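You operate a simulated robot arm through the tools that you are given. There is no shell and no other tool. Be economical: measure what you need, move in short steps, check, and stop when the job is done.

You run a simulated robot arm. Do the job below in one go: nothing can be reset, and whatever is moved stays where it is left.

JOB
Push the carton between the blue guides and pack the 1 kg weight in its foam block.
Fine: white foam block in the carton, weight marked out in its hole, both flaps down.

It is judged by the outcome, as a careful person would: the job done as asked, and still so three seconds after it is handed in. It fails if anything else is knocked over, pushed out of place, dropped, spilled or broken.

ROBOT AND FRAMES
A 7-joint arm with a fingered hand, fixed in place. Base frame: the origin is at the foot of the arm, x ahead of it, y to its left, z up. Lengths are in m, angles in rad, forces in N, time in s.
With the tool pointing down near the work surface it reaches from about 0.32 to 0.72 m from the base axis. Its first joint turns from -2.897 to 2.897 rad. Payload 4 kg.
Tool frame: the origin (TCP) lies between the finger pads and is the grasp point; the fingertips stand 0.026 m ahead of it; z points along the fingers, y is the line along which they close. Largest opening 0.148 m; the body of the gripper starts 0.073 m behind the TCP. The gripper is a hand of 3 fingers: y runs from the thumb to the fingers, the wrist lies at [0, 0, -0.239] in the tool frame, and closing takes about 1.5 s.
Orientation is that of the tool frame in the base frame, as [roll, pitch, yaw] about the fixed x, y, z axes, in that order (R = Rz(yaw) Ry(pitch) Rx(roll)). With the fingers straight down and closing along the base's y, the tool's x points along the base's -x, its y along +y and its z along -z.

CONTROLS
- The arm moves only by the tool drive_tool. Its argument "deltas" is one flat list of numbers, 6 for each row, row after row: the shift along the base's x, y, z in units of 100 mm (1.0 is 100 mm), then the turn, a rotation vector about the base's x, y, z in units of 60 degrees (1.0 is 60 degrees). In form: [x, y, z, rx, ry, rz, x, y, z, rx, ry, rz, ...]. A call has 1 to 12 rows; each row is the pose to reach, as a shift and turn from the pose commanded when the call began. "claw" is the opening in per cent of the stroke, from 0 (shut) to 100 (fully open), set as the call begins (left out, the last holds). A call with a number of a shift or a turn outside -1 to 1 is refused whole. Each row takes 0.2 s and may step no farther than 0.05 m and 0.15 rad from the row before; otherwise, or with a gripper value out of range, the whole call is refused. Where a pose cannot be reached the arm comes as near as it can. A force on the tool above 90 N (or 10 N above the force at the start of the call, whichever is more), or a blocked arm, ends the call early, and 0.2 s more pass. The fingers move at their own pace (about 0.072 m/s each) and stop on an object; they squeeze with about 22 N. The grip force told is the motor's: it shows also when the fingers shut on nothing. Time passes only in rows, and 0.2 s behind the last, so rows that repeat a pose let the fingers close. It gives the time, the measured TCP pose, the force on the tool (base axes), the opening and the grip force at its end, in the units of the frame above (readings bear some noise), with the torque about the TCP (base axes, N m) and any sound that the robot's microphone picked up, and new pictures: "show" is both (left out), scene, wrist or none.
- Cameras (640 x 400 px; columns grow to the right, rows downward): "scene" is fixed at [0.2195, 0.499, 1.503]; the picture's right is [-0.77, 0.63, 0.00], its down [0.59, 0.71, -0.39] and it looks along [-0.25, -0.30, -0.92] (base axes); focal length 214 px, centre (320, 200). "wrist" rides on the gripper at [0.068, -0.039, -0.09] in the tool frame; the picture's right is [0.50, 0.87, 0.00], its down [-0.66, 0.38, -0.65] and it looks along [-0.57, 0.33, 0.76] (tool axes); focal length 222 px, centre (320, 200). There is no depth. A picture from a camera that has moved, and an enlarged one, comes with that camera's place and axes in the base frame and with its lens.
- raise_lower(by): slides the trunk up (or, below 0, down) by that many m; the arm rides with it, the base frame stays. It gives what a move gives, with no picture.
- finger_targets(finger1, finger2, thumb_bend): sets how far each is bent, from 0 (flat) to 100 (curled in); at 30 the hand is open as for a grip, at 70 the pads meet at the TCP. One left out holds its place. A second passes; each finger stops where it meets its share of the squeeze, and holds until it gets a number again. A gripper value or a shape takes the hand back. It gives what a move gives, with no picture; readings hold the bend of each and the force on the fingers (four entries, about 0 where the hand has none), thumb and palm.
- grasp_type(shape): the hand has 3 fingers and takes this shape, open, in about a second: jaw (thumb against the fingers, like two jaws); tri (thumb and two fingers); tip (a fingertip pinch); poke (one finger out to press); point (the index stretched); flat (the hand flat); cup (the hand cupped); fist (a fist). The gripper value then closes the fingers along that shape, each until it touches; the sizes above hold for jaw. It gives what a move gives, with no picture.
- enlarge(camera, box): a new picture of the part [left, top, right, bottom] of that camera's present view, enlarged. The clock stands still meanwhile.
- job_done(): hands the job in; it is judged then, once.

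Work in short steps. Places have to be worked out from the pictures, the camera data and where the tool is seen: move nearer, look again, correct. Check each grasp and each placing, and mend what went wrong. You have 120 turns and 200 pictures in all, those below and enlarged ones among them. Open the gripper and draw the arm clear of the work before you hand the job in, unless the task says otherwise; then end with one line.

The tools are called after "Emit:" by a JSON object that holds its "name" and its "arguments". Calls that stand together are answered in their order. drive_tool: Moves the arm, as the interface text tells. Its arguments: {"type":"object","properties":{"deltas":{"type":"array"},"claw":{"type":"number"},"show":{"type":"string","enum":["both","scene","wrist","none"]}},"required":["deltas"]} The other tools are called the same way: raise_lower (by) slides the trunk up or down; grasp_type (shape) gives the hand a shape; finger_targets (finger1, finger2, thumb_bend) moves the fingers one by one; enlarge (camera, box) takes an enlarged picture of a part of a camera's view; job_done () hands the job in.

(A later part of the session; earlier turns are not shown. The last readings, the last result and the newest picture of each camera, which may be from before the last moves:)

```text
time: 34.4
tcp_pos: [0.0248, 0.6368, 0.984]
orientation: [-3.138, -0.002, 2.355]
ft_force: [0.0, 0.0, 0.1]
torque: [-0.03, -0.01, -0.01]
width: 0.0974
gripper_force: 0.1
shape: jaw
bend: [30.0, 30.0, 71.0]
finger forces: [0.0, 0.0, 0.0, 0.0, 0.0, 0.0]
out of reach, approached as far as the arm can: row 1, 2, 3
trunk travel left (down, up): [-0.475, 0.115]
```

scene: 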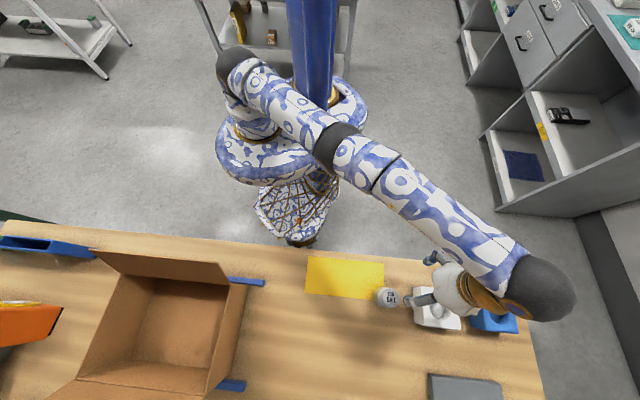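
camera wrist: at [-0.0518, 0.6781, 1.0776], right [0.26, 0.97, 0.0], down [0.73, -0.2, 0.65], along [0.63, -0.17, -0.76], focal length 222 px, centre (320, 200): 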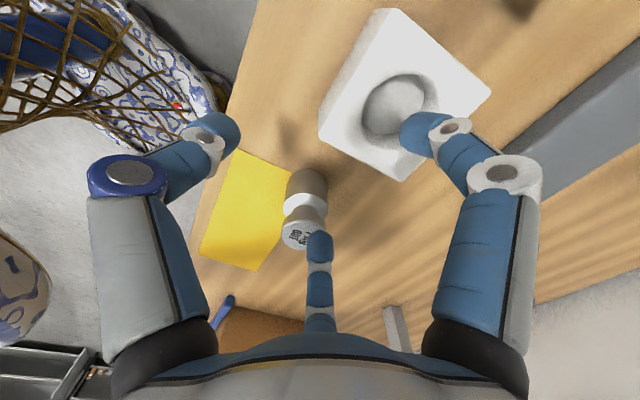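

Straight-down reach tops out near 0.67 m here, short of the block at 0.716. I'll put the trunk at the best height and tilt the hand 12° outward to gain about 5 cm.

Emit:
{"name": "raise_lower", "arguments": {"by": 0.09}}

Emit:
{"name": "drive_tool", "arguments": {"deltas": [-0.02, 0, 0, 0.1, 0, 0, -0.04, 0, 0, 0.2, 0, 0, -0.06, 0.2, -0.2, 0.2, 0, 0, -0.08, 0.4, -0.4, 0.2, 0, 0, -0.08, 0.6, -0.6, 0.2, 0, 0, -0.08, 0.8, -0.8, 0.2, 0, 0, -0.08, 0.8, -0.8, 0.2, 0, 0]}}

```text
time: 35.6
tcp_pos: [0.0261, 0.6373, 1.0741]
orientation: [-3.139, -0.002, 2.353]
ft_force: [0.1, -0.4, -0.3]
torque: [-0.03, 0.02, -0.01]
width: 0.0973
gripper_force: 0.0
shape: jaw
bend: [30.0, 30.0, 71.0]
finger forces: [0.0, 0.1, 0.0, 0.0, 0.0, 0.0]
trunk travel left (down, up): [-0.565, 0.025]
```

```text
time: 37.2
tcp_pos: [0.0163, 0.7048, 0.9915]
orientation: [2.996, -0.151, 2.367]
ft_force: [0.0, -0.3, -0.4]
torque: [0.03, 0.01, 0.03]
width: 0.0975
gripper_force: 0.0
shape: jaw
bend: [30.0, 30.0, 71.0]
finger forces: [0.0, 0.0, 0.0, 0.0, 0.0, 0.0]
out of reach, approached as far as the arm can: row 1, 2, 3, 4, 6, 7
trunk travel left (down, up): [-0.565, 0.025]
camera wrist: at [-0.0571, 0.7068, 1.0849], right [0.26, 0.94, 0.2], down [0.73, -0.33, 0.6], along [0.63, -0.01, -0.78], focal length 222 px, centre (320, 200)
```

scene: 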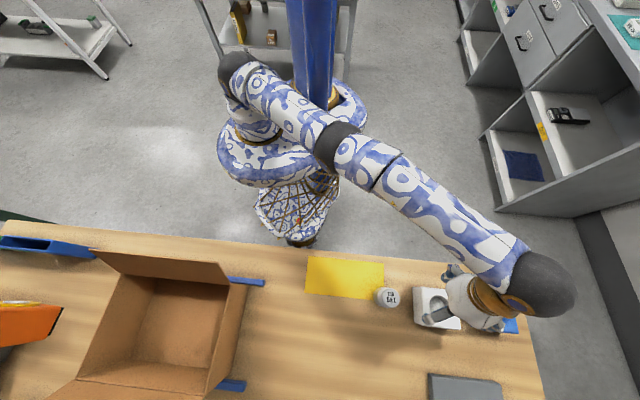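
wrist: 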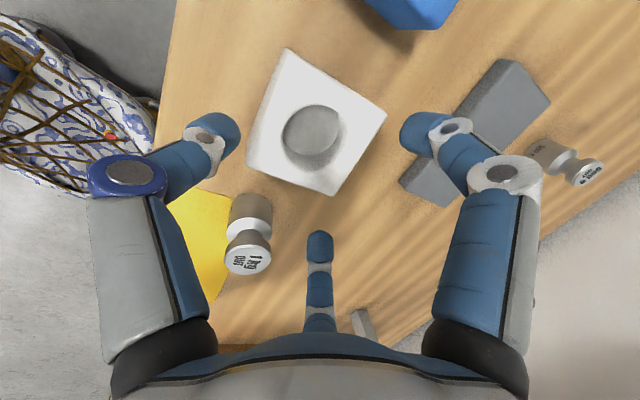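

With the tilt the hand reaches the block; the new view confirms its hole centre at (0.016, 0.717). I open slightly and descend around it.

Emit:
{"name": "drive_tool", "arguments": {"deltas": [0, 0.05, 0, 0, 0, 0, 0, 0.11, -0.2, 0, 0, 0, 0, 0.11, -0.4, 0, 0, 0], "claw": 80}}

```text
time: 38.0
tcp_pos: [0.0178, 0.7094, 0.9521]
orientation: [2.996, -0.149, 2.367]
ft_force: [1.5, -0.1, -0.1]
torque: [0.02, 0.0, -0.01]
width: 0.1182
gripper_force: 0.1
shape: jaw
bend: [25.0, 25.0, 48.0]
finger forces: [0.0, 0.1, 0.0, 0.0, 0.0, 0.0]
out of reach, approached as far as the arm can: row 1, 2, 3
trunk travel left (down, up): [-0.565, 0.025]
camera wrist: at [-0.0558, 0.7109, 1.0448], right [0.26, 0.94, 0.2], down [0.73, -0.33, 0.6], along [0.63, -0.01, -0.78], focal length 222 px, centre (320, 200)
```

scene: 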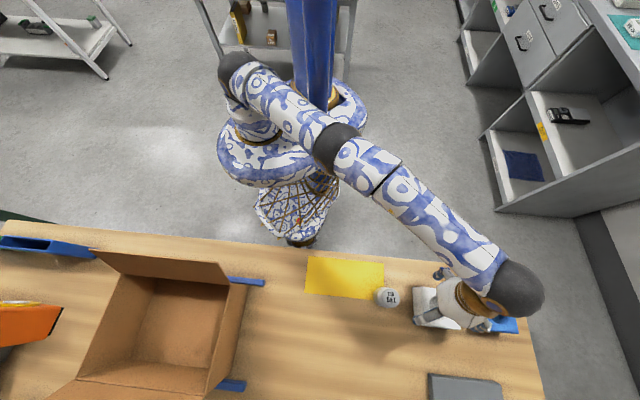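
wrist: 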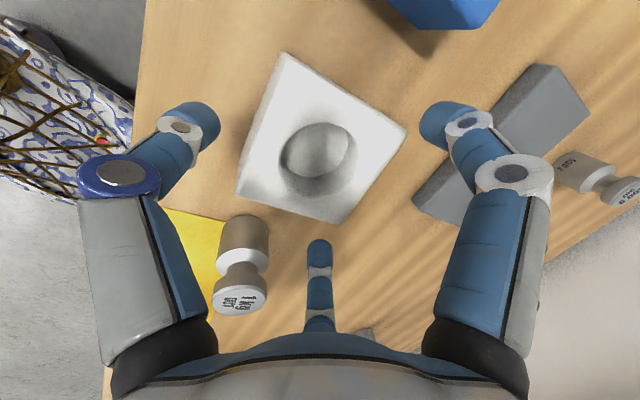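

Block centre again (0.016, 0.718); fingers straddle it with clearance. I descend to grasp height z≈0.906.

Emit:
{"name": "drive_tool", "arguments": {"deltas": [-0.02, 0.09, -0.15, 0, 0, 0, -0.02, 0.09, -0.3, 0, 0, 0, -0.02, 0.09, -0.46, 0, 0, 0, -0.02, 0.09, -0.46, 0, 0, 0]}}

```text
time: 39.0
tcp_pos: [0.0171, 0.7122, 0.9043]
orientation: [2.996, -0.148, 2.366]
ft_force: [-0.9, 0.7, -0.4]
torque: [0.0, 0.01, 0.02]
width: 0.1182
gripper_force: 0.0
shape: jaw
bend: [25.0, 25.0, 48.0]
finger forces: [0.0, 0.0, 0.1, 0.0, 0.0, 0.0]
out of reach, approached as far as the arm can: row 1, 2, 3, 4
trunk travel left (down, up): [-0.565, 0.025]
camera wrist: at [-0.0564, 0.7127, 0.9972], right [0.26, 0.94, 0.2], down [0.73, -0.33, 0.6], along [0.63, -0.01, -0.78], focal length 222 px, centre (320, 200)
```

scene: 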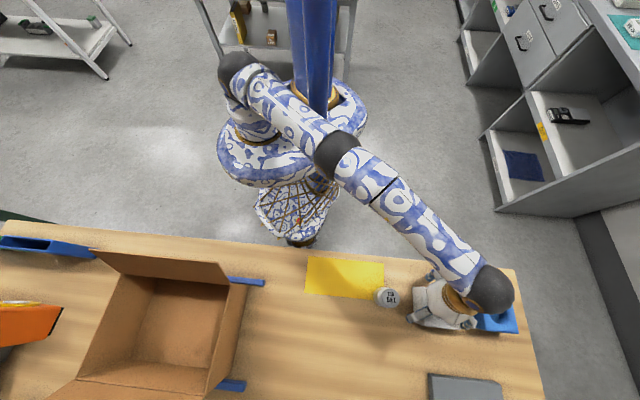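
wrist: 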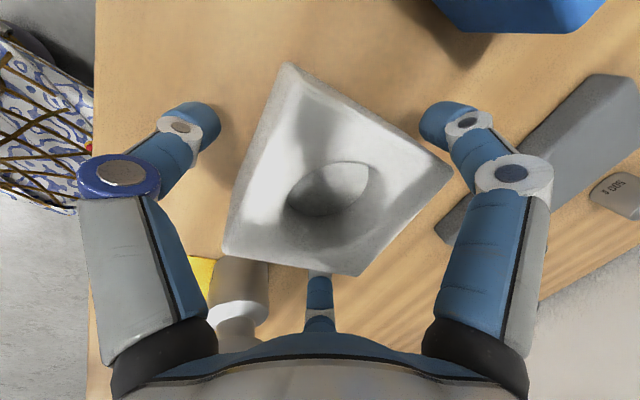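

The block is well inside the three fingers. I close the hand on it.

Emit:
{"name": "drive_tool", "arguments": {"deltas": [0, 0, 0, 0, 0, 0, 0, 0, 0, 0, 0, 0, 0, 0, 0, 0, 0, 0, 0, 0, 0, 0, 0, 0, 0, 0, 0, 0, 0, 0, 0, 0, 0, 0, 0, 0], "claw": 0, "show": "wrist"}}

```text
time: 40.4
tcp_pos: [0.0178, 0.711, 0.9041]
orientation: [2.995, -0.151, 2.367]
ft_force: [-0.1, -0.6, 0.8]
torque: [-0.1, 0.03, -0.03]
width: 0.0878
gripper_force: 22.1
shape: jaw
bend: [30.0, 30.0, 70.0]
finger forces: [17.3, 17.6, 0.1, 0.0, 19.7, 0.0]
trunk travel left (down, up): [-0.565, 0.025]
camera wrist: at [-0.0565, 0.7127, 0.9973], right [0.26, 0.94, 0.2], down [0.73, -0.33, 0.6], along [0.63, -0.01, -0.78], focal length 222 px, centre (320, 200)
```

wrist: 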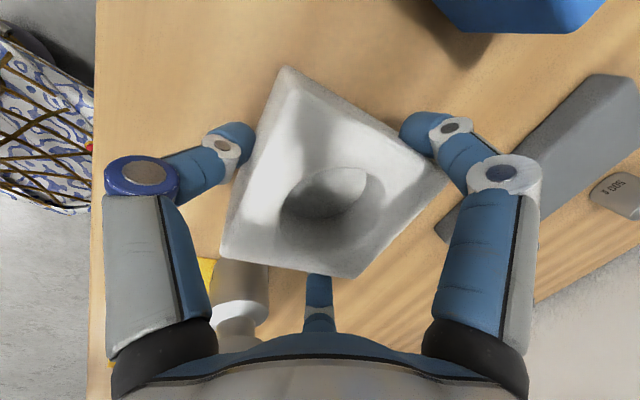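

All three contacts carry 17–20 N. I lift gently.

Emit:
{"name": "drive_tool", "arguments": {"deltas": [0, 0, 0.1, 0, 0, 0, 0, -0.02, 0.3, 0, 0, 0, 0, -0.08, 0.6, 0, 0, 0, 0, -0.15, 0.8, 0, 0, 0, 0, -0.25, 1.0, 0, 0, 0]}}

```text
time: 41.6
tcp_pos: [0.0184, 0.6867, 1.0053]
orientation: [2.996, -0.149, 2.365]
ft_force: [0.1, 0.2, 0.4]
torque: [-0.01, -0.01, -0.04]
width: 0.0874
gripper_force: 21.9
shape: jaw
bend: [30.0, 30.0, 70.0]
finger forces: [17.5, 17.5, 0.0, 0.0, 19.3, 0.1]
trunk travel left (down, up): [-0.565, 0.025]
camera wrist: at [-0.0559, 0.6877, 1.0981], right [0.26, 0.94, 0.2], down [0.73, -0.33, 0.6], along [0.63, -0.01, -0.78], focal length 222 px, centre (320, 200)
```

scene: 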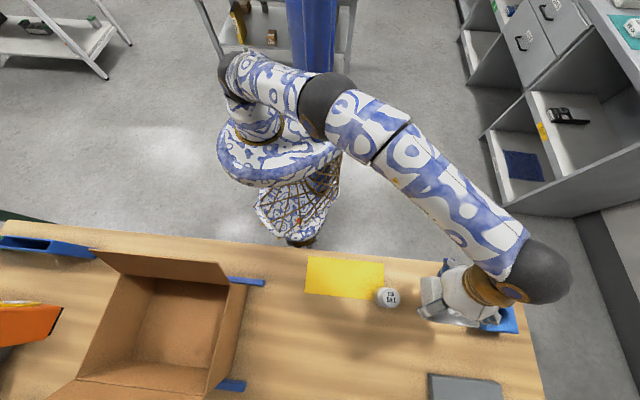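
wrist: 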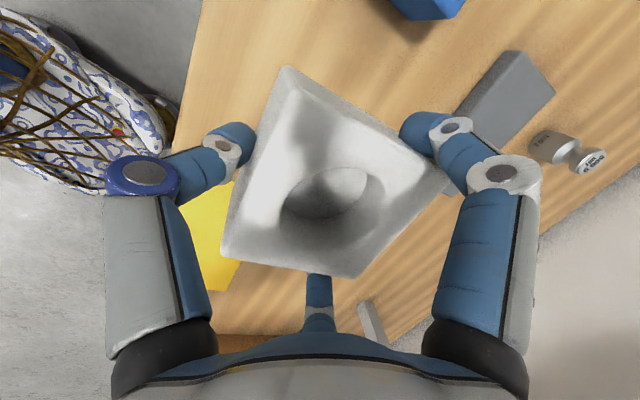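

Foam is held. Carton measures p1 0.004..0.255, p2 0.515..0.712, centre near (0.53, 0.345). I carry the block there at z≈1.06, keeping the hand's tilt so the block stays level.

Emit:
{"name": "drive_tool", "arguments": {"deltas": [0.15, -0.15, 0.2, 0, 0, 0, 0.4, -0.33, 0.4, 0, 0, 0, 0.7, -0.5, 0.6, 0, 0, 0, 1.0, -0.65, 0.6, 0, 0, 0], "show": "none"}}

Emit:
{"name": "drive_tool", "arguments": {"deltas": [0.33, -0.22, 0, 0, 0, 0, 0.66, -0.44, 0, 0, 0, 0, 1.0, -0.66, 0, 0, 0, 0], "show": "none"}}

Emit:
{"name": "drive_tool", "arguments": {"deltas": [0.33, -0.22, 0, 0, 0, 0, 0.66, -0.44, 0, 0, 0, 0, 1.0, -0.66, 0, 0, 0, 0], "show": "both"}}

```text
time: 42.6
tcp_pos: [0.1178, 0.6193, 1.0651]
orientation: [2.994, -0.149, 2.367]
ft_force: [-0.9, -0.2, 0.6]
torque: [-0.03, 0.0, 0.01]
width: 0.0873
gripper_force: 22.4
shape: jaw
bend: [30.0, 30.0, 70.0]
finger forces: [17.6, 17.5, 0.1, 0.1, 18.9, 0.0]
trunk travel left (down, up): [-0.565, 0.025]
```

```text
time: 43.4
tcp_pos: [0.2176, 0.5563, 1.0615]
orientation: [2.995, -0.15, 2.366]
ft_force: [0.4, 0.3, 0.2]
torque: [0.02, -0.04, 0.0]
width: 0.0871
gripper_force: 22.4
shape: jaw
bend: [30.0, 30.0, 70.0]
finger forces: [17.5, 17.6, 0.0, 0.1, 18.8, 0.1]
trunk travel left (down, up): [-0.565, 0.025]
```

```text
time: 44.2
tcp_pos: [0.3168, 0.4884, 1.062]
orientation: [2.994, -0.149, 2.365]
ft_force: [-0.3, -0.2, -0.6]
torque: [0.0, 0.0, 0.0]
width: 0.0865
gripper_force: 22.1
shape: jaw
bend: [30.0, 30.0, 70.0]
finger forces: [17.6, 17.6, 0.0, 0.1, 18.5, 0.0]
trunk travel left (down, up): [-0.565, 0.025]
camera wrist: at [0.2429, 0.4899, 1.155], right [0.26, 0.94, 0.2], down [0.73, -0.33, 0.6], along [0.63, -0.01, -0.78], focal length 222 px, centre (320, 200)
```

scene: 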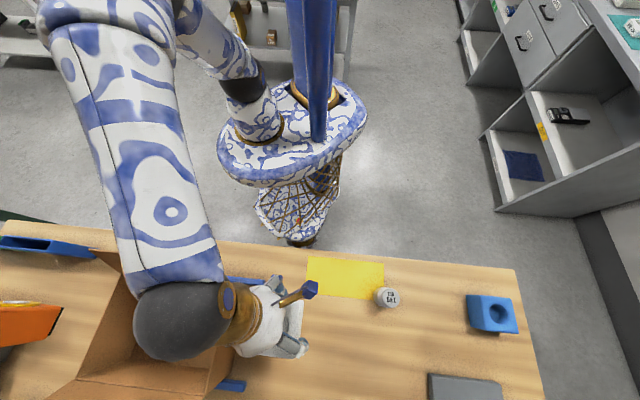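
wrist: 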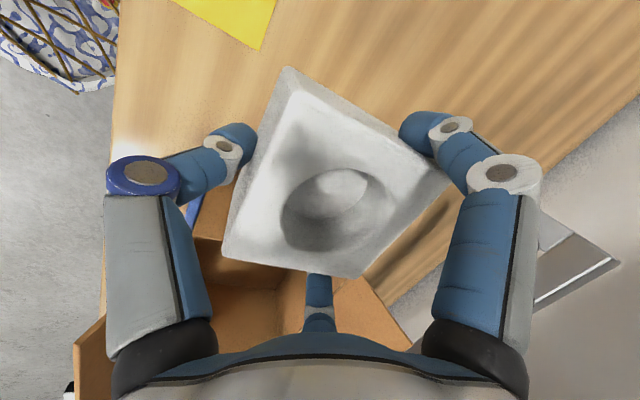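

Still firmly held. I continue over the carton opening.

Emit:
{"name": "drive_tool", "arguments": {"deltas": [0.4, -0.1, 0, 0, 0, 0, 0.7, -0.35, 0, 0, 0, 0, 1.0, -0.65, 0, 0, 0, 0], "show": "none"}}

Emit:
{"name": "drive_tool", "arguments": {"deltas": [0.33, -0.22, 0, 0, 0, 0, 0.66, -0.44, 0, 0, 0, 0, 1.0, -0.66, 0, 0, 0, 0], "show": "both"}}

```text
time: 45.0
tcp_pos: [0.4175, 0.424, 1.0634]
orientation: [2.994, -0.15, 2.368]
ft_force: [-0.4, -0.8, -0.1]
torque: [-0.02, -0.02, 0.0]
width: 0.086
gripper_force: 22.2
shape: jaw
bend: [30.0, 30.0, 70.0]
finger forces: [17.5, 17.6, 0.0, 0.0, 18.5, 0.0]
trunk travel left (down, up): [-0.565, 0.025]
```

```text
time: 45.8
tcp_pos: [0.518, 0.3564, 1.0641]
orientation: [2.996, -0.15, 2.367]
ft_force: [0.2, 0.8, -0.4]
torque: [0.0, 0.0, 0.02]
width: 0.0861
gripper_force: 21.4
shape: jaw
bend: [30.0, 30.0, 70.0]
finger forces: [17.5, 17.5, 0.1, 0.0, 18.3, 0.1]
trunk travel left (down, up): [-0.565, 0.025]
camera wrist: at [0.4443, 0.3582, 1.157], right [0.26, 0.94, 0.2], down [0.73, -0.33, 0.6], along [0.63, -0.01, -0.78], focal length 222 px, centre (320, 200)
```

scene: 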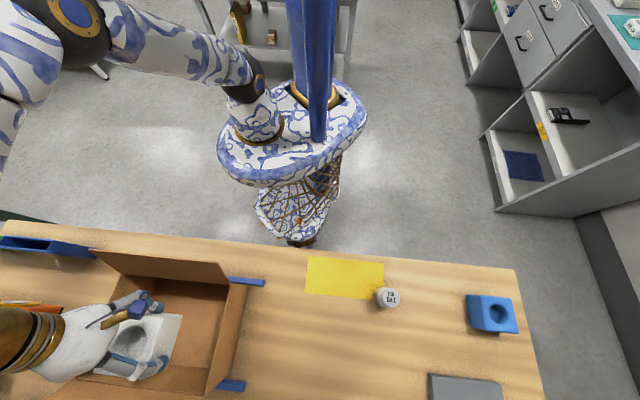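
wrist: 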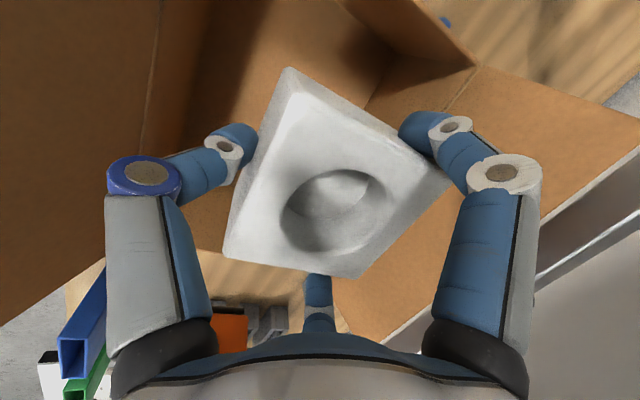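

The block is above the carton's middle. I lower it 0.1 m and check.

Emit:
{"name": "drive_tool", "arguments": {"deltas": [0.0, -0.05, -0.3, 0, 0, 0, 0.0, -0.08, -0.6, 0, 0, 0, 0.0, -0.08, -0.9, 0, 0, 0]}}

```text
time: 46.6
tcp_pos: [0.5182, 0.35, 0.9749]
orientation: [2.995, -0.149, 2.366]
ft_force: [-0.5, 0.0, 0.5]
torque: [0.02, -0.01, -0.01]
width: 0.086
gripper_force: 22.5
shape: jaw
bend: [30.0, 30.0, 70.0]
finger forces: [17.5, 17.6, 0.1, 0.0, 18.3, 0.0]
trunk travel left (down, up): [-0.565, 0.025]
camera wrist: at [0.4446, 0.3509, 1.0684], right [0.26, 0.94, 0.2], down [0.73, -0.33, 0.6], along [0.63, -0.01, -0.78], focal length 222 px, centre (320, 200)
```

scene: 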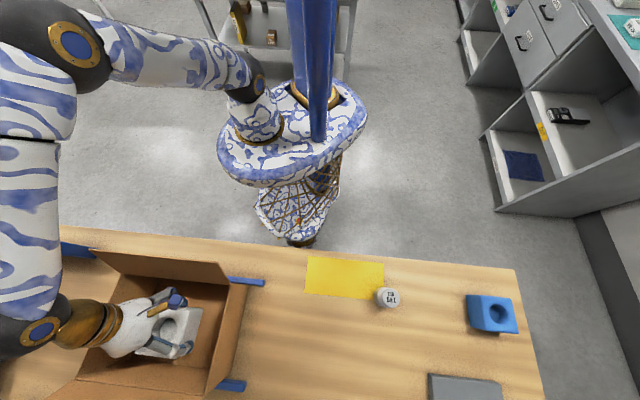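
wrist: 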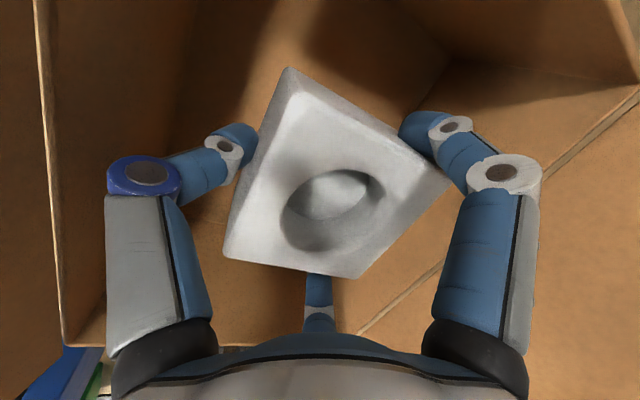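

Inside the walls with clearance on all sides. I lower the last stretch slowly.

Emit:
{"name": "drive_tool", "arguments": {"deltas": [0.0, 0, -0.3, 0, 0, 0, 0.0, 0, -0.55, 0, 0, 0, 0, 0, -0.63, 0, 0, 0], "show": "wrist"}}

```text
time: 47.4
tcp_pos: [0.5181, 0.3484, 0.9127]
orientation: [2.997, -0.149, 2.366]
ft_force: [-0.6, -0.4, 0.0]
torque: [-0.01, -0.01, 0.02]
width: 0.086
gripper_force: 21.9
shape: jaw
bend: [30.0, 30.0, 70.0]
finger forces: [17.5, 17.6, 0.1, 0.0, 18.3, 0.1]
trunk travel left (down, up): [-0.565, 0.025]
camera wrist: at [0.4446, 0.3501, 1.005], right [0.26, 0.94, 0.2], down [0.73, -0.33, 0.6], along [0.63, -0.01, -0.78], focal length 222 px, centre (320, 200)
```

wrist: 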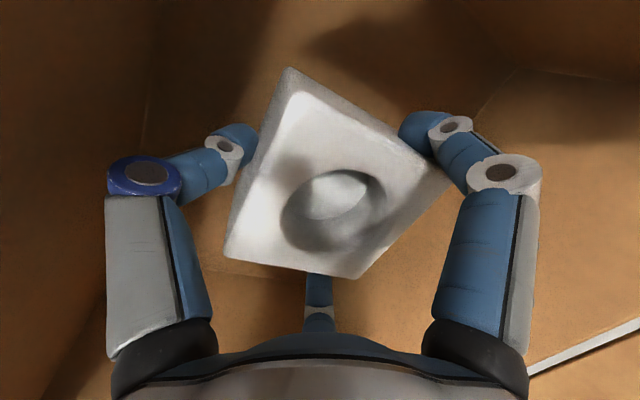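

Emit:
{"name": "drive_tool", "arguments": {"deltas": [0.0, 0, -0.03, 0, 0, 0, 0.0, 0, -0.06, 0, 0, 0], "show": "none"}}

```text
time: 48.0
tcp_pos: [0.5171, 0.3488, 0.9075]
orientation: [2.994, -0.15, 2.367]
ft_force: [0.4, -1.4, 12.5]
torque: [-0.48, -0.24, -0.1]
width: 0.0857
gripper_force: 21.4
shape: jaw
bend: [30.0, 30.0, 70.0]
finger forces: [20.5, 20.4, 0.0, 0.1, 21.4, 0.0]
trunk travel left (down, up): [-0.565, 0.025]
```

Contact with the carton floor (12.5 N). I release the block.

Emit:
{"name": "drive_tool", "arguments": {"deltas": [0, 0, 0.02, 0, 0, 0, 0, 0, 0.02, 0, 0, 0, 0, 0, 0.02, 0, 0, 0], "claw": 74, "show": "none"}}

Emit:
{"name": "drive_tool", "arguments": {"deltas": [0, 0, 0.2, 0, 0, 0, 0, 0, 0.5, 0, 0, 0, 0, 0, 0.8, 0, 0, 0, 0, 0, 1.0, 0, 0, 0], "show": "both"}}

```text
time: 48.8
tcp_pos: [0.5158, 0.3496, 0.9081]
orientation: [2.996, -0.15, 2.365]
ft_force: [-0.2, 0.2, 0.1]
torque: [0.03, 0.0, 0.02]
width: 0.1096
gripper_force: 0.0
shape: jaw
bend: [27.0, 27.0, 57.0]
finger forces: [0.0, 0.1, 0.2, 0.1, 0.0, 0.0]
trunk travel left (down, up): [-0.565, 0.025]
```

```text
time: 49.8
tcp_pos: [0.5164, 0.3497, 1.0094]
orientation: [2.996, -0.152, 2.365]
ft_force: [-0.6, 0.3, 0.2]
torque: [0.02, 0.01, 0.0]
width: 0.109
gripper_force: 0.0
shape: jaw
bend: [27.0, 27.0, 57.0]
finger forces: [0.1, 0.1, 0.0, 0.0, 0.1, 0.0]
trunk travel left (down, up): [-0.565, 0.025]
camera wrist: at [0.4437, 0.3515, 1.1016], right [0.26, 0.94, 0.2], down [0.73, -0.33, 0.6], along [0.63, -0.01, -0.78], focal length 222 px, centre (320, 200)
```

scene: 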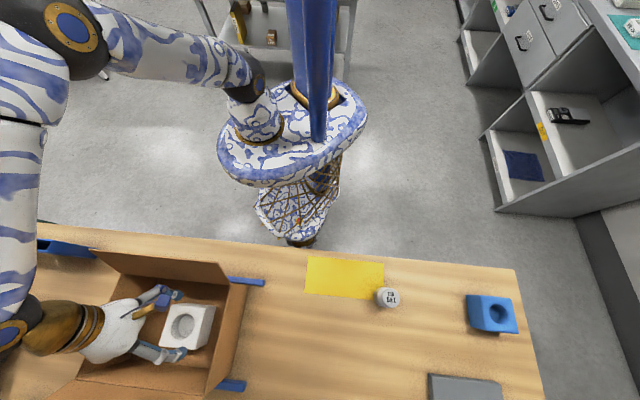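
wrist: 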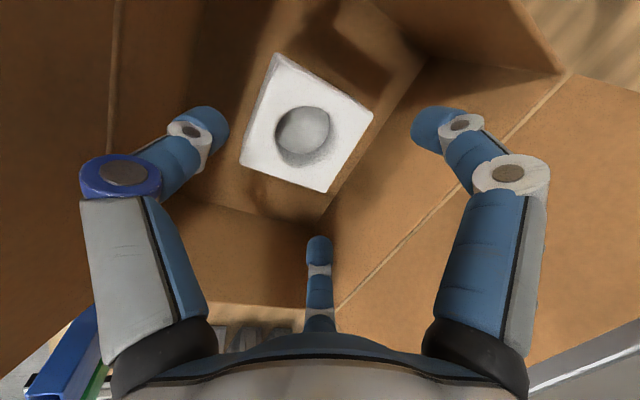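

Foam sits flat in the carton with the hole up, hole centre about (0.517, 0.354). Now I rise, level the hand and go over to the weight at (0.098, 0.618).

Emit:
{"name": "drive_tool", "arguments": {"deltas": [0, 0, 0.5, 0, 0, 0, -0.2, 0.13, 0.9, -0.1, 0, 0, -0.5, 0.32, 0.9, -0.2, 0, 0, -0.9, 0.55, 0.9, -0.2, 0, 0], "show": "none"}}

Emit:
{"name": "drive_tool", "arguments": {"deltas": [-0.35, 0.22, 0, 0, 0, 0, -0.7, 0.45, 0, 0, 0, 0, -1.0, 0.64, 0, 0, 0, 0], "show": "none"}}

Emit:
{"name": "drive_tool", "arguments": {"deltas": [-0.35, 0.22, 0, 0, 0, 0, -0.7, 0.45, 0, 0, 0, 0, -1.0, 0.64, 0, 0, 0, 0], "show": "none"}}

Emit:
{"name": "drive_tool", "arguments": {"deltas": [-0.35, 0.22, -0.1, 0, 0, 0, -0.7, 0.45, -0.2, 0, 0, 0, -1.0, 0.64, -0.3, 0, 0, 0], "show": "both"}}

```text
time: 50.8
tcp_pos: [0.4257, 0.4041, 1.0982]
orientation: [-3.139, 0.0, 2.356]
ft_force: [-0.3, -0.5, -0.1]
torque: [0.01, 0.01, -0.03]
width: 0.1094
gripper_force: 0.0
shape: jaw
bend: [27.0, 27.0, 57.0]
finger forces: [0.0, 0.0, 0.0, 0.0, 0.0, 0.1]
trunk travel left (down, up): [-0.565, 0.025]
```

```text
time: 51.6
tcp_pos: [0.3282, 0.4708, 1.0989]
orientation: [-3.141, -0.003, 2.355]
ft_force: [-0.2, 0.1, -0.5]
torque: [-0.02, 0.02, -0.01]
width: 0.1091
gripper_force: 0.1
shape: jaw
bend: [27.0, 27.0, 57.0]
finger forces: [0.1, 0.0, 0.0, 0.0, 0.1, 0.0]
trunk travel left (down, up): [-0.565, 0.025]
```

```text
time: 52.4
tcp_pos: [0.2244, 0.5337, 1.0995]
orientation: [-3.138, -0.003, 2.355]
ft_force: [-0.7, -1.3, 0.8]
torque: [-0.01, 0.02, 0.04]
width: 0.1088
gripper_force: 0.0
shape: jaw
bend: [27.0, 27.0, 57.0]
finger forces: [0.0, 0.0, 0.0, 0.0, 0.0, 0.1]
trunk travel left (down, up): [-0.565, 0.025]
```

```text
time: 53.2
tcp_pos: [0.1267, 0.5973, 1.0695]
orientation: [-3.139, -0.002, 2.355]
ft_force: [0.0, -0.1, 0.5]
torque: [-0.02, -0.02, 0.02]
width: 0.1094
gripper_force: 0.1
shape: jaw
bend: [27.0, 27.0, 57.0]
finger forces: [0.0, 0.0, 0.0, 0.0, 0.0, 0.0]
trunk travel left (down, up): [-0.565, 0.025]
camera wrist: at [0.0529, 0.618, 1.1597], right [0.26, 0.97, 0.0], down [0.73, -0.2, 0.65], along [0.63, -0.17, -0.76], focal length 222 px, centre (320, 200)
```

scene: 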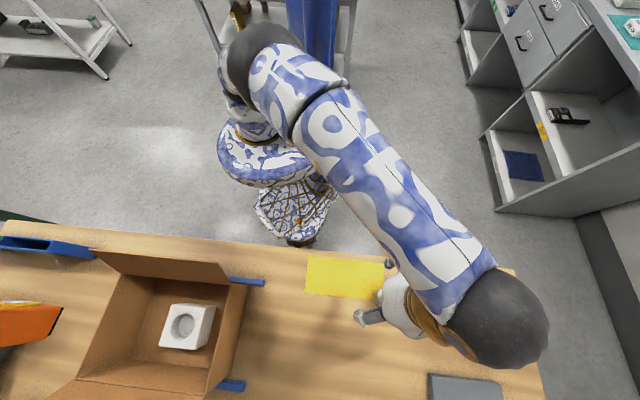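
wrist: 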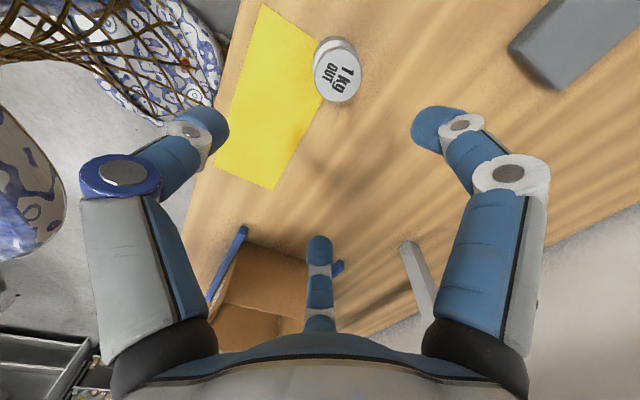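

Weight top is at about (0.100, 0.620). I centre above it at z≈0.99 and check.

Emit:
{"name": "drive_tool", "arguments": {"deltas": [-0.14, 0.12, -0.2, 0, 0, 0, -0.27, 0.23, -0.4, 0, 0, 0, -0.27, 0.23, -0.8, 0, 0, 0], "show": "both"}}

Emit:
{"name": "enlarge", "arguments": {"camera": "scene", "box": [60, 240, 260, 365]}}

```text
time: 54.0
tcp_pos: [0.0984, 0.6215, 0.9875]
orientation: [-3.138, -0.002, 2.356]
ft_force: [0.6, 0.1, 0.1]
torque: [0.02, -0.01, 0.01]
width: 0.109
gripper_force: 0.1
shape: jaw
bend: [27.0, 27.0, 57.0]
finger forces: [0.0, 0.0, 0.1, 0.1, 0.1, 0.0]
trunk travel left (down, up): [-0.565, 0.025]
camera wrist: at [0.025, 0.6416, 1.0778], right [0.26, 0.97, 0.0], down [0.73, -0.2, 0.65], along [0.63, -0.17, -0.76], focal length 222 px, centre (320, 200)
```

scene: 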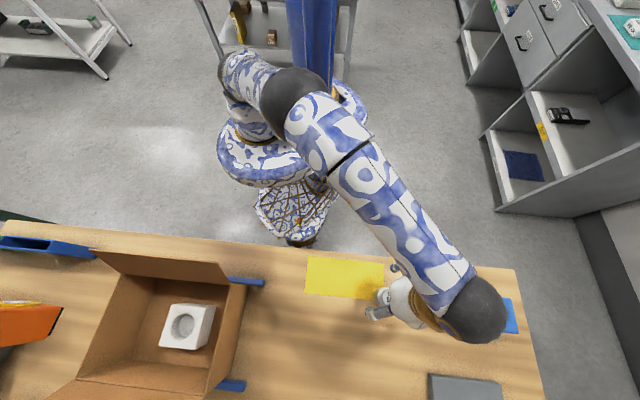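
wrist: 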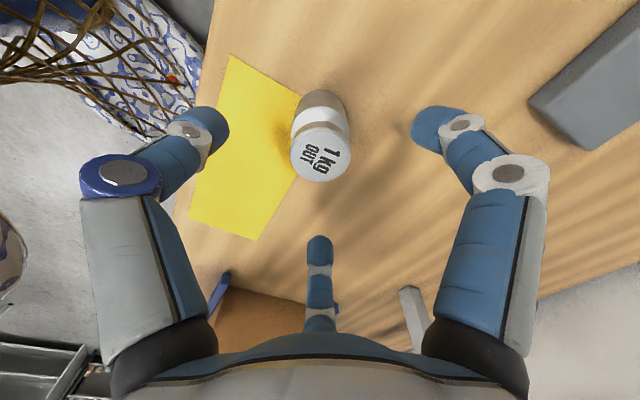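

```text
3.20 times, centred on (160, 302) of scene
camera zoom: at [0.2195, 0.499, 1.503], right [-0.77, 0.63, 0.0], down [0.59, 0.71, -0.39], along [-0.25, -0.3, -0.92], focal length 686 px, centre (832, -128)
```

zoom: 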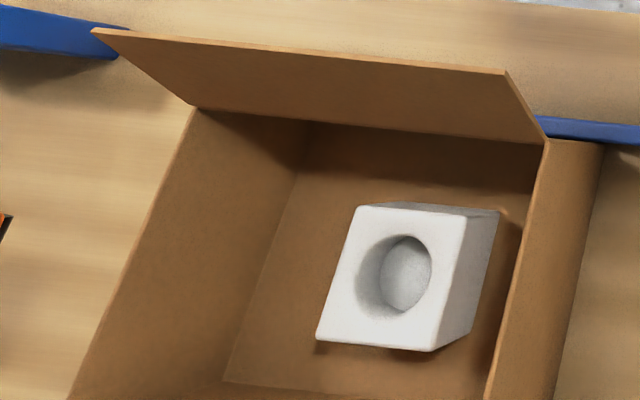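

Centred over the weight to within 2 mm. I descend so the pads sit at its upper flange (z 0.925) and close.

Emit:
{"name": "drive_tool", "arguments": {"deltas": [0, 0, -0.2, 0, 0, 0, 0, 0, -0.4, 0, 0, 0, 0, 0, -0.63, 0, 0, 0, 0, 0, -0.63, 0, 0, 0], "show": "wrist"}}

```text
time: 55.0
tcp_pos: [0.0994, 0.62, 0.9248]
orientation: [-3.137, -0.001, 2.356]
ft_force: [0.5, 0.9, -0.1]
torque: [0.0, -0.02, -0.02]
width: 0.1091
gripper_force: 0.1
shape: jaw
bend: [27.0, 27.0, 57.0]
finger forces: [0.0, 0.1, 0.0, 0.1, 0.0, 0.0]
trunk travel left (down, up): [-0.565, 0.025]
camera wrist: at [0.0262, 0.6397, 1.0149], right [0.26, 0.97, 0.0], down [0.73, -0.2, 0.65], along [0.63, -0.17, -0.76], focal length 222 px, centre (320, 200)
```

wrist: 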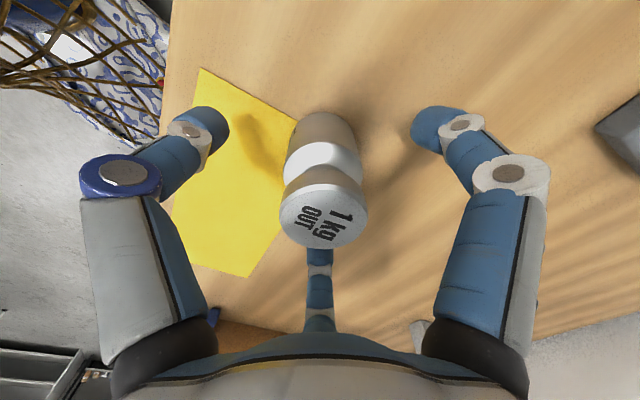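

Emit:
{"name": "drive_tool", "arguments": {"deltas": [0, 0, 0, 0, 0, 0, 0, 0, 0, 0, 0, 0, 0, 0, 0, 0, 0, 0, 0, 0, 0, 0, 0, 0, 0, 0, 0, 0, 0, 0, 0, 0, 0, 0, 0, 0, 0, 0, 0, 0, 0, 0], "claw": 0, "show": "wrist"}}

```text
time: 56.6
tcp_pos: [0.1001, 0.6189, 0.926]
orientation: [-3.138, -0.003, 2.355]
ft_force: [-1.3, 0.5, 2.0]
torque: [0.0, 0.01, -0.06]
width: 0.0414
gripper_force: 21.9
shape: jaw
bend: [77.0, 77.0, 70.0]
finger forces: [19.2, 18.5, 0.0, 0.0, 19.5, 0.0]
trunk travel left (down, up): [-0.565, 0.025]
camera wrist: at [0.026, 0.6396, 1.0154], right [0.26, 0.97, 0.0], down [0.73, -0.2, 0.65], along [0.63, -0.17, -0.76], focal length 222 px, centre (320, 200)
```

wrist: 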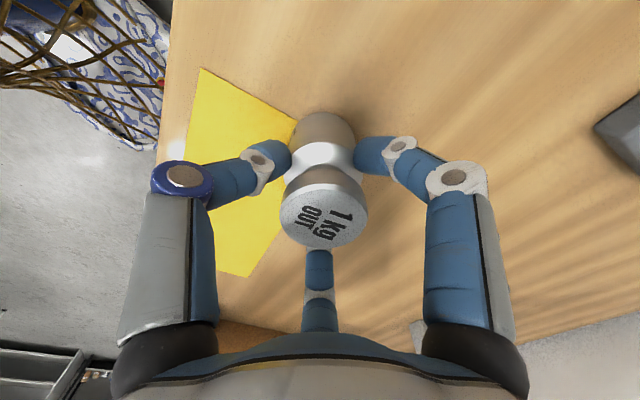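

The three fingers hold the weight around its neck with about 19 N each. I lift and check it stays.

Emit:
{"name": "drive_tool", "arguments": {"deltas": [0, 0, 0.1, 0, 0, 0, 0, 0, 0.3, 0, 0, 0, 0, 0, 0.5, 0, 0, 0], "show": "wrist"}}

```text
time: 57.4
tcp_pos: [0.0984, 0.6211, 0.976]
orientation: [-3.138, 0.0, 2.355]
ft_force: [-0.3, 0.0, -10.0]
torque: [-0.02, -0.01, 0.02]
width: 0.0349
gripper_force: 21.5
shape: jaw
bend: [79.0, 78.0, 72.0]
finger forces: [27.0, 24.9, 0.0, 0.0, 22.1, 0.1]
trunk travel left (down, up): [-0.565, 0.025]
camera wrist: at [0.0251, 0.6416, 1.0654], right [0.26, 0.97, 0.0], down [0.73, -0.2, 0.65], along [0.63, -0.17, -0.76], focal length 222 px, centre (320, 200)
```

wrist: 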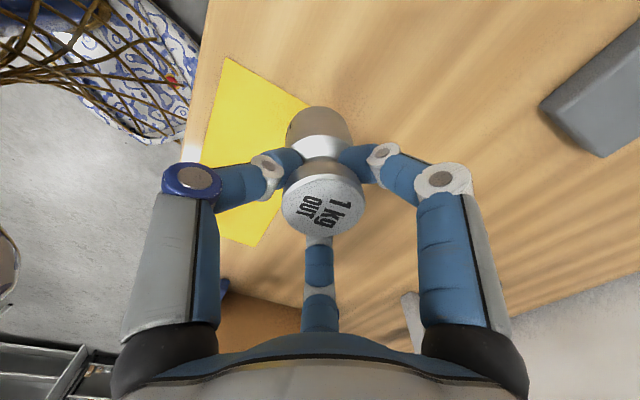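

Weight is lifted (10 N), fingers hooked in the neck under the flange, mark up. I carry it at z≈1.09 toward the carton.

Emit:
{"name": "drive_tool", "arguments": {"deltas": [0.05, -0.1, 0.3, 0, 0, 0, 0.2, -0.2, 0.6, 0, 0, 0, 0.45, -0.35, 0.9, 0, 0, 0, 0.75, -0.5, 1.0, 0, 0, 0, 1.0, -0.65, 1.0, 0, 0, 0], "show": "none"}}

Emit:
{"name": "drive_tool", "arguments": {"deltas": [0.25, -0.15, 0.05, 0, 0, 0, 0.5, -0.3, 0.1, 0, 0, 0, 0.75, -0.45, 0.15, 0, 0, 0, 1.0, -0.6, 0.15, 0, 0, 0], "show": "wrist"}}

```text
time: 58.6
tcp_pos: [0.2009, 0.5562, 1.0757]
orientation: [-3.137, -0.001, 2.356]
ft_force: [0.8, -1.2, -10.1]
torque: [0.01, -0.02, -0.01]
width: 0.0348
gripper_force: 22.1
shape: jaw
bend: [79.0, 78.0, 72.0]
finger forces: [26.6, 25.3, 0.1, 0.0, 22.4, 0.0]
trunk travel left (down, up): [-0.565, 0.025]
```

```text
time: 59.6
tcp_pos: [0.2996, 0.4945, 1.0922]
orientation: [-3.137, -0.002, 2.354]
ft_force: [-0.1, -0.1, -10.2]
torque: [-0.04, 0.0, 0.02]
width: 0.0349
gripper_force: 21.7
shape: jaw
bend: [79.0, 78.0, 72.0]
finger forces: [26.3, 25.8, 0.1, 0.0, 22.6, 0.1]
trunk travel left (down, up): [-0.565, 0.025]
camera wrist: at [0.226, 0.5157, 1.1826], right [0.26, 0.97, 0.0], down [0.73, -0.2, 0.65], along [0.63, -0.17, -0.76], focal length 222 px, centre (320, 200)
```

wrist: 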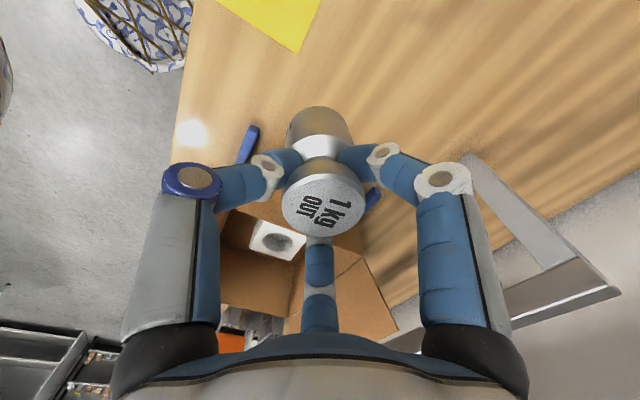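

Emit:
{"name": "drive_tool", "arguments": {"deltas": [0.25, -0.15, 0, 0, 0, 0, 0.5, -0.3, 0, 0, 0, 0, 0.75, -0.45, 0, 0, 0, 0, 1.0, -0.6, 0, 0, 0, 0], "show": "none"}}

Emit:
{"name": "drive_tool", "arguments": {"deltas": [0.25, -0.17, 0, 0, 0, 0, 0.5, -0.34, 0, 0, 0, 0, 0.75, -0.5, 0, 0, 0, 0, 0.95, -0.65, 0, 0, 0, 0], "show": "both"}}

```text
time: 60.6
tcp_pos: [0.4011, 0.4358, 1.0893]
orientation: [-3.139, -0.002, 2.355]
ft_force: [0.0, -0.8, -10.1]
torque: [0.02, -0.04, 0.01]
width: 0.0346
gripper_force: 21.9
shape: jaw
bend: [79.0, 78.0, 72.0]
finger forces: [25.9, 26.1, 0.0, 0.0, 22.3, 0.0]
trunk travel left (down, up): [-0.565, 0.025]
```

```text
time: 61.6
tcp_pos: [0.4962, 0.3679, 1.0928]
orientation: [-3.14, -0.003, 2.355]
ft_force: [0.5, 0.2, -9.6]
torque: [-0.02, 0.01, -0.06]
width: 0.0347
gripper_force: 22.0
shape: jaw
bend: [79.0, 78.0, 72.0]
finger forces: [25.6, 26.0, 0.1, 0.0, 22.1, 0.0]
trunk travel left (down, up): [-0.565, 0.025]
camera wrist: at [0.4229, 0.3898, 1.182], right [0.26, 0.97, 0.0], down [0.73, -0.2, 0.65], along [0.63, -0.17, -0.76], focal length 222 px, centre (320, 200)
```

scene: 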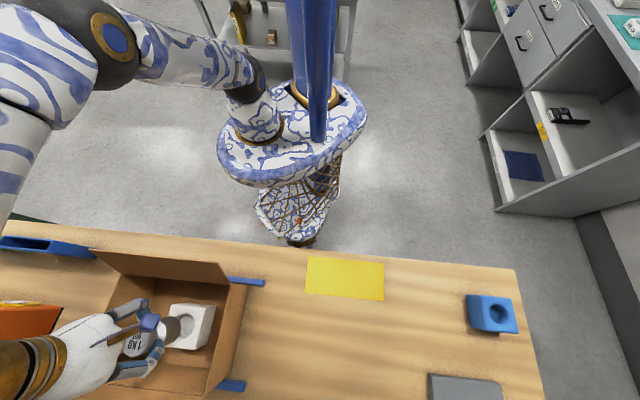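
wrist: 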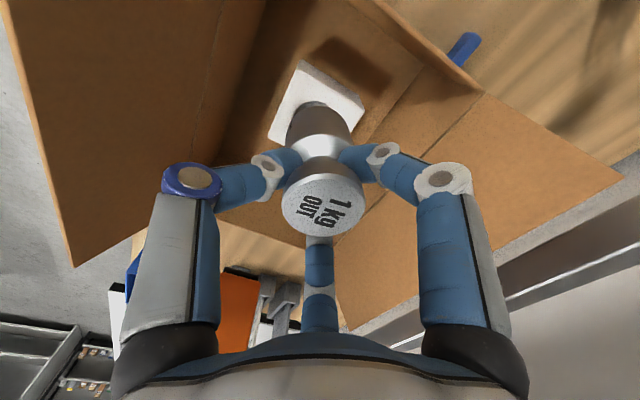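

Move over the hole and descend until the weight's foot is about 15 mm above the foam.

Emit:
{"name": "drive_tool", "arguments": {"deltas": [0.11, -0.06, -0.2, 0, 0, 0, 0.22, -0.12, -0.5, 0, 0, 0, 0.22, -0.12, -0.8, 0, 0, 0, 0.22, -0.12, -0.9, 0, 0, 0], "show": "both"}}

Emit:
{"name": "enlarge", "arguments": {"camera": "wrist", "box": [220, 20, 420, 145]}}

Emit:
{"name": "enlarge", "arguments": {"camera": "scene", "box": [90, 270, 250, 370]}}

```text
time: 62.6
tcp_pos: [0.5178, 0.3585, 1.0006]
orientation: [-3.137, -0.001, 2.355]
ft_force: [-0.6, 0.3, -10.2]
torque: [-0.01, -0.01, 0.01]
width: 0.0346
gripper_force: 22.1
shape: jaw
bend: [79.0, 78.0, 72.0]
finger forces: [25.6, 25.9, 0.0, 0.0, 22.6, 0.0]
trunk travel left (down, up): [-0.565, 0.025]
camera wrist: at [0.4448, 0.3794, 1.0906], right [0.26, 0.97, 0.0], down [0.73, -0.2, 0.65], along [0.63, -0.17, -0.76], focal length 222 px, centre (320, 200)
```

scene: 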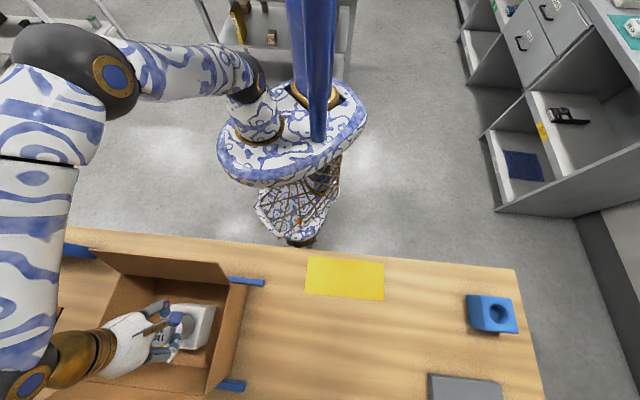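
wrist: 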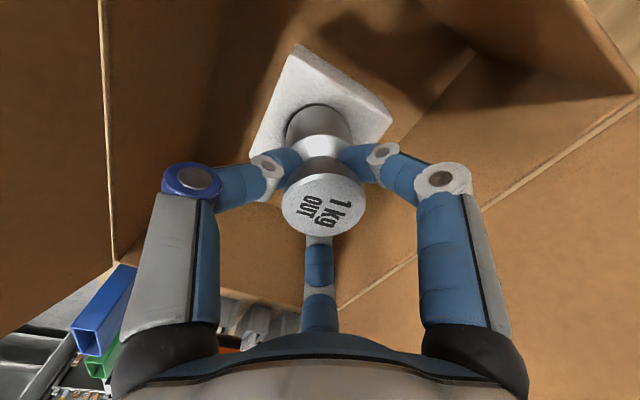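

```text
3.20 times, centred on (320, 82) of wrist
camera zoom: at [0.4448, 0.3794, 1.0906], right [0.26, 0.97, 0.0], down [0.73, -0.2, 0.65], along [0.63, -0.17, -0.76], focal length 711 px, centre (320, 576)
```

zoom: 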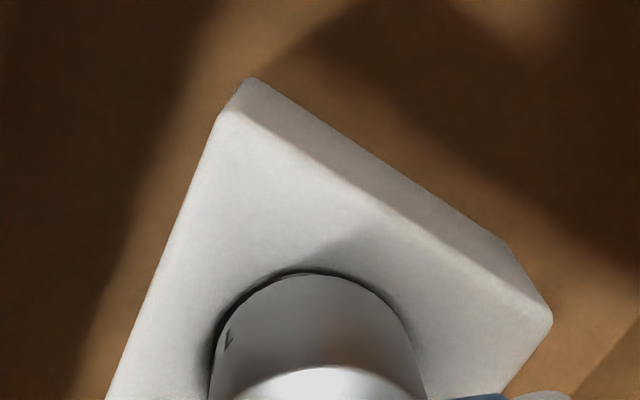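

```text
4.00 times, centred on (170, 320) of scene
camera zoom: at [0.2195, 0.499, 1.503], right [-0.77, 0.63, 0.0], down [0.59, 0.71, -0.39], along [-0.25, -0.3, -0.92], focal length 858 px, centre (920, -280)
```

zoom: 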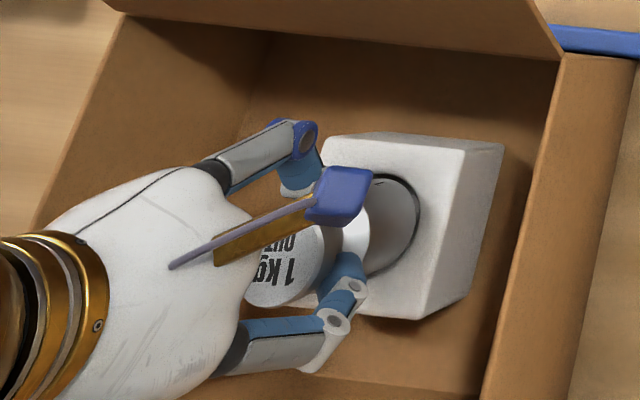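

Hole centre re-measured at about (0.520, 0.3555). I correct by 2–4 mm and lower the weight into the mouth of the hole.

Emit:
{"name": "drive_tool", "arguments": {"deltas": [0.02, -0.03, 0, 0, 0, 0, 0.02, -0.03, -0.1, 0, 0, 0, 0.02, -0.03, -0.2, 0, 0, 0], "show": "wrist"}}

Emit:
{"name": "enlarge", "arguments": {"camera": "wrist", "box": [220, 20, 420, 145]}}

```text
time: 63.4
tcp_pos: [0.5198, 0.3551, 0.98]
orientation: [-3.138, -0.002, 2.356]
ft_force: [0.1, 0.2, -9.8]
torque: [0.02, -0.04, -0.01]
width: 0.0344
gripper_force: 21.9
shape: jaw
bend: [79.0, 78.0, 72.0]
finger forces: [25.5, 25.9, 0.0, 0.0, 22.5, 0.0]
trunk travel left (down, up): [-0.565, 0.025]
camera wrist: at [0.4457, 0.3761, 1.07], right [0.26, 0.97, 0.0], down [0.73, -0.2, 0.65], along [0.63, -0.17, -0.76], focal length 222 px, centre (320, 200)
```

wrist: 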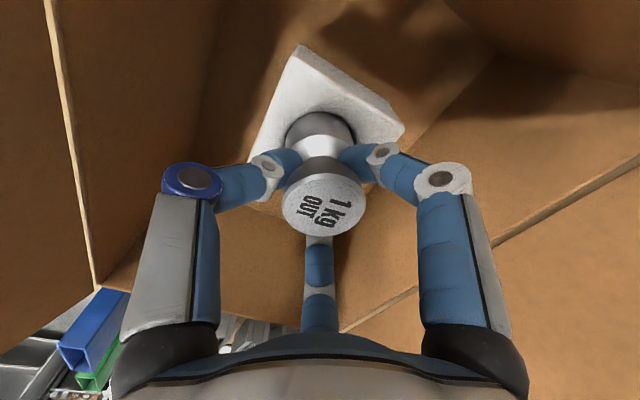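

```text
3.20 times, centred on (320, 82) of wrist
camera zoom: at [0.4457, 0.3761, 1.07], right [0.26, 0.97, 0.0], down [0.73, -0.2, 0.65], along [0.63, -0.17, -0.76], focal length 711 px, centre (320, 576)
```

zoom: 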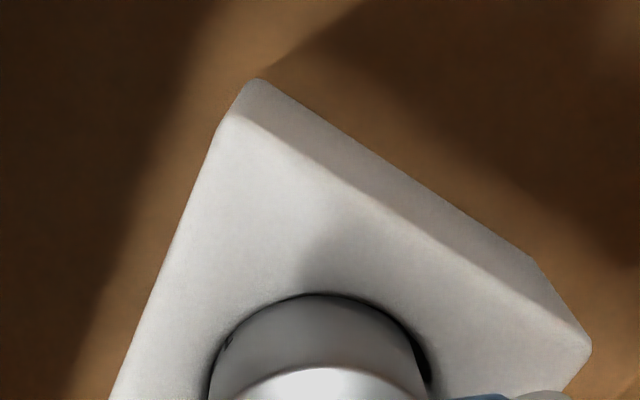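

The foot seems to be entering the hole freely with no contact force. I go on lowering.

Emit:
{"name": "drive_tool", "arguments": {"deltas": [0, 0, -0.08, 0, 0, 0, 0, 0, -0.15, 0, 0, 0], "show": "none"}}

Emit:
{"name": "drive_tool", "arguments": {"deltas": [0, 0, -0.05, 0, 0, 0, 0, 0, -0.1, 0, 0, 0], "show": "wrist"}}

```text
time: 64.0
tcp_pos: [0.5204, 0.3552, 0.9679]
orientation: [3.139, -0.003, 2.355]
ft_force: [-0.2, -1.2, 9.7]
torque: [0.26, -0.21, -0.01]
width: 0.035
gripper_force: 21.8
shape: jaw
bend: [79.0, 79.0, 72.0]
finger forces: [31.2, 31.3, 0.0, 0.0, 27.5, 0.0]
trunk travel left (down, up): [-0.565, 0.025]
```

```text
time: 64.6
tcp_pos: [0.5189, 0.3527, 0.9637]
orientation: [3.129, 0.001, 2.354]
ft_force: [1.4, -2.1, 74.1]
torque: [0.1, 0.04, -0.04]
width: 0.0415
gripper_force: 21.9
shape: jaw
bend: [82.0, 81.0, 73.0]
finger forces: [40.3, 40.4, 0.0, 0.0, 44.4, 0.1]
trunk travel left (down, up): [-0.565, 0.025]
camera wrist: at [0.4434, 0.373, 1.0547], right [0.26, 0.97, 0.01], down [0.72, -0.2, 0.66], along [0.64, -0.16, -0.75], focal length 222 px, centre (320, 200)
```

wrist: 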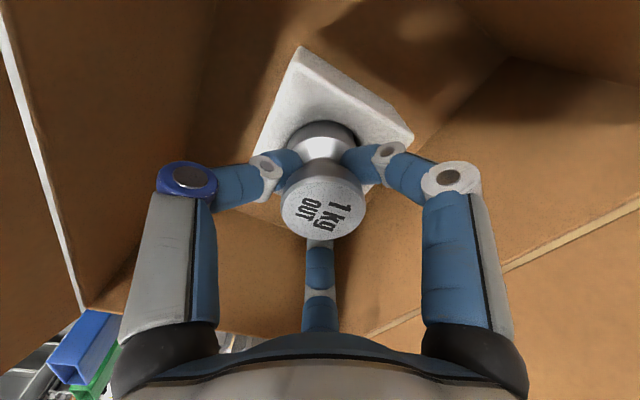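

Firm contact: the weight is bottomed (about 20–25 mm below the foam's top). I relieve the force at once and look.

Emit:
{"name": "drive_tool", "arguments": {"deltas": [0, 0.02, 0.04, 0, 0, 0, 0, 0.02, 0.06, 0, 0, 0], "show": "wrist"}}

Emit:
{"name": "enlarge", "arguments": {"camera": "scene", "box": [110, 280, 238, 360]}}

Emit:
{"name": "enlarge", "arguments": {"camera": "wrist", "box": [220, 30, 420, 155]}}

```text
time: 65.2
tcp_pos: [0.518, 0.3543, 0.9658]
orientation: [3.138, 0.001, 2.352]
ft_force: [5.1, -6.1, 47.6]
torque: [0.09, -0.21, 0.09]
width: 0.0408
gripper_force: 22.1
shape: jaw
bend: [81.0, 81.0, 73.0]
finger forces: [31.1, 34.5, 0.0, 0.0, 34.9, 0.0]
trunk travel left (down, up): [-0.565, 0.025]
camera wrist: at [0.4442, 0.3743, 1.0555], right [0.26, 0.97, 0.0], down [0.73, -0.2, 0.66], along [0.63, -0.17, -0.76], focal length 222 px, centre (320, 200)
```

wrist: 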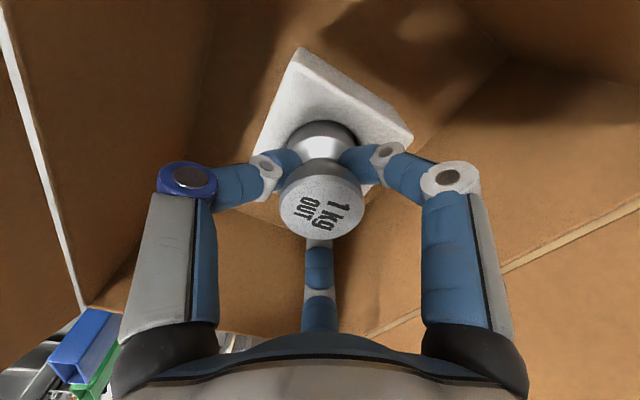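

```text
5.00 times, centred on (174, 320) of scene
camera zoom: at [0.2195, 0.499, 1.503], right [-0.77, 0.63, 0.0], down [0.59, 0.71, -0.39], along [-0.25, -0.3, -0.92], focal length 1072 px, centre (1050, -400)
```

zoom: 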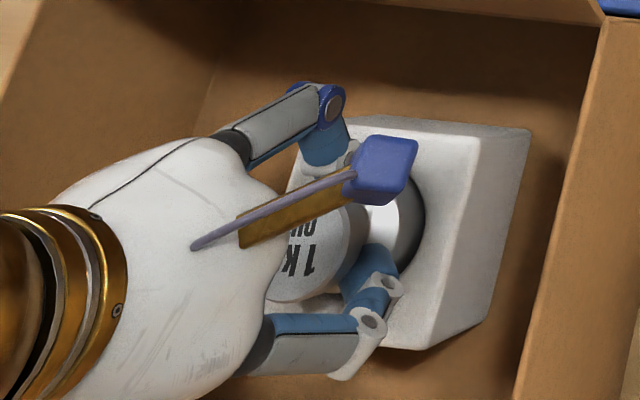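

```text
3.20 times, centred on (320, 92) of wrist
camera zoom: at [0.4442, 0.3743, 1.0555], right [0.26, 0.97, 0.0], down [0.73, -0.2, 0.66], along [0.63, -0.17, -0.76], focal length 711 px, centre (320, 544)
```

zoom: 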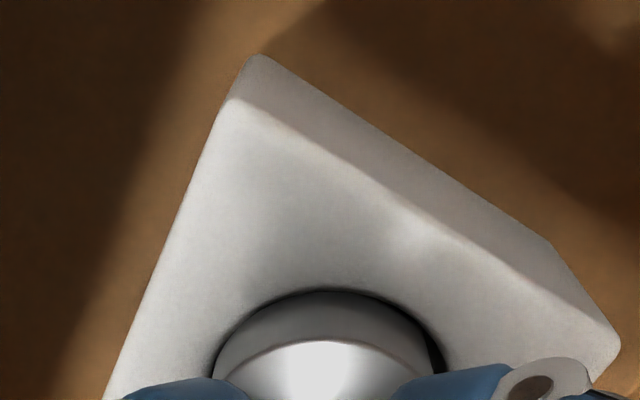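

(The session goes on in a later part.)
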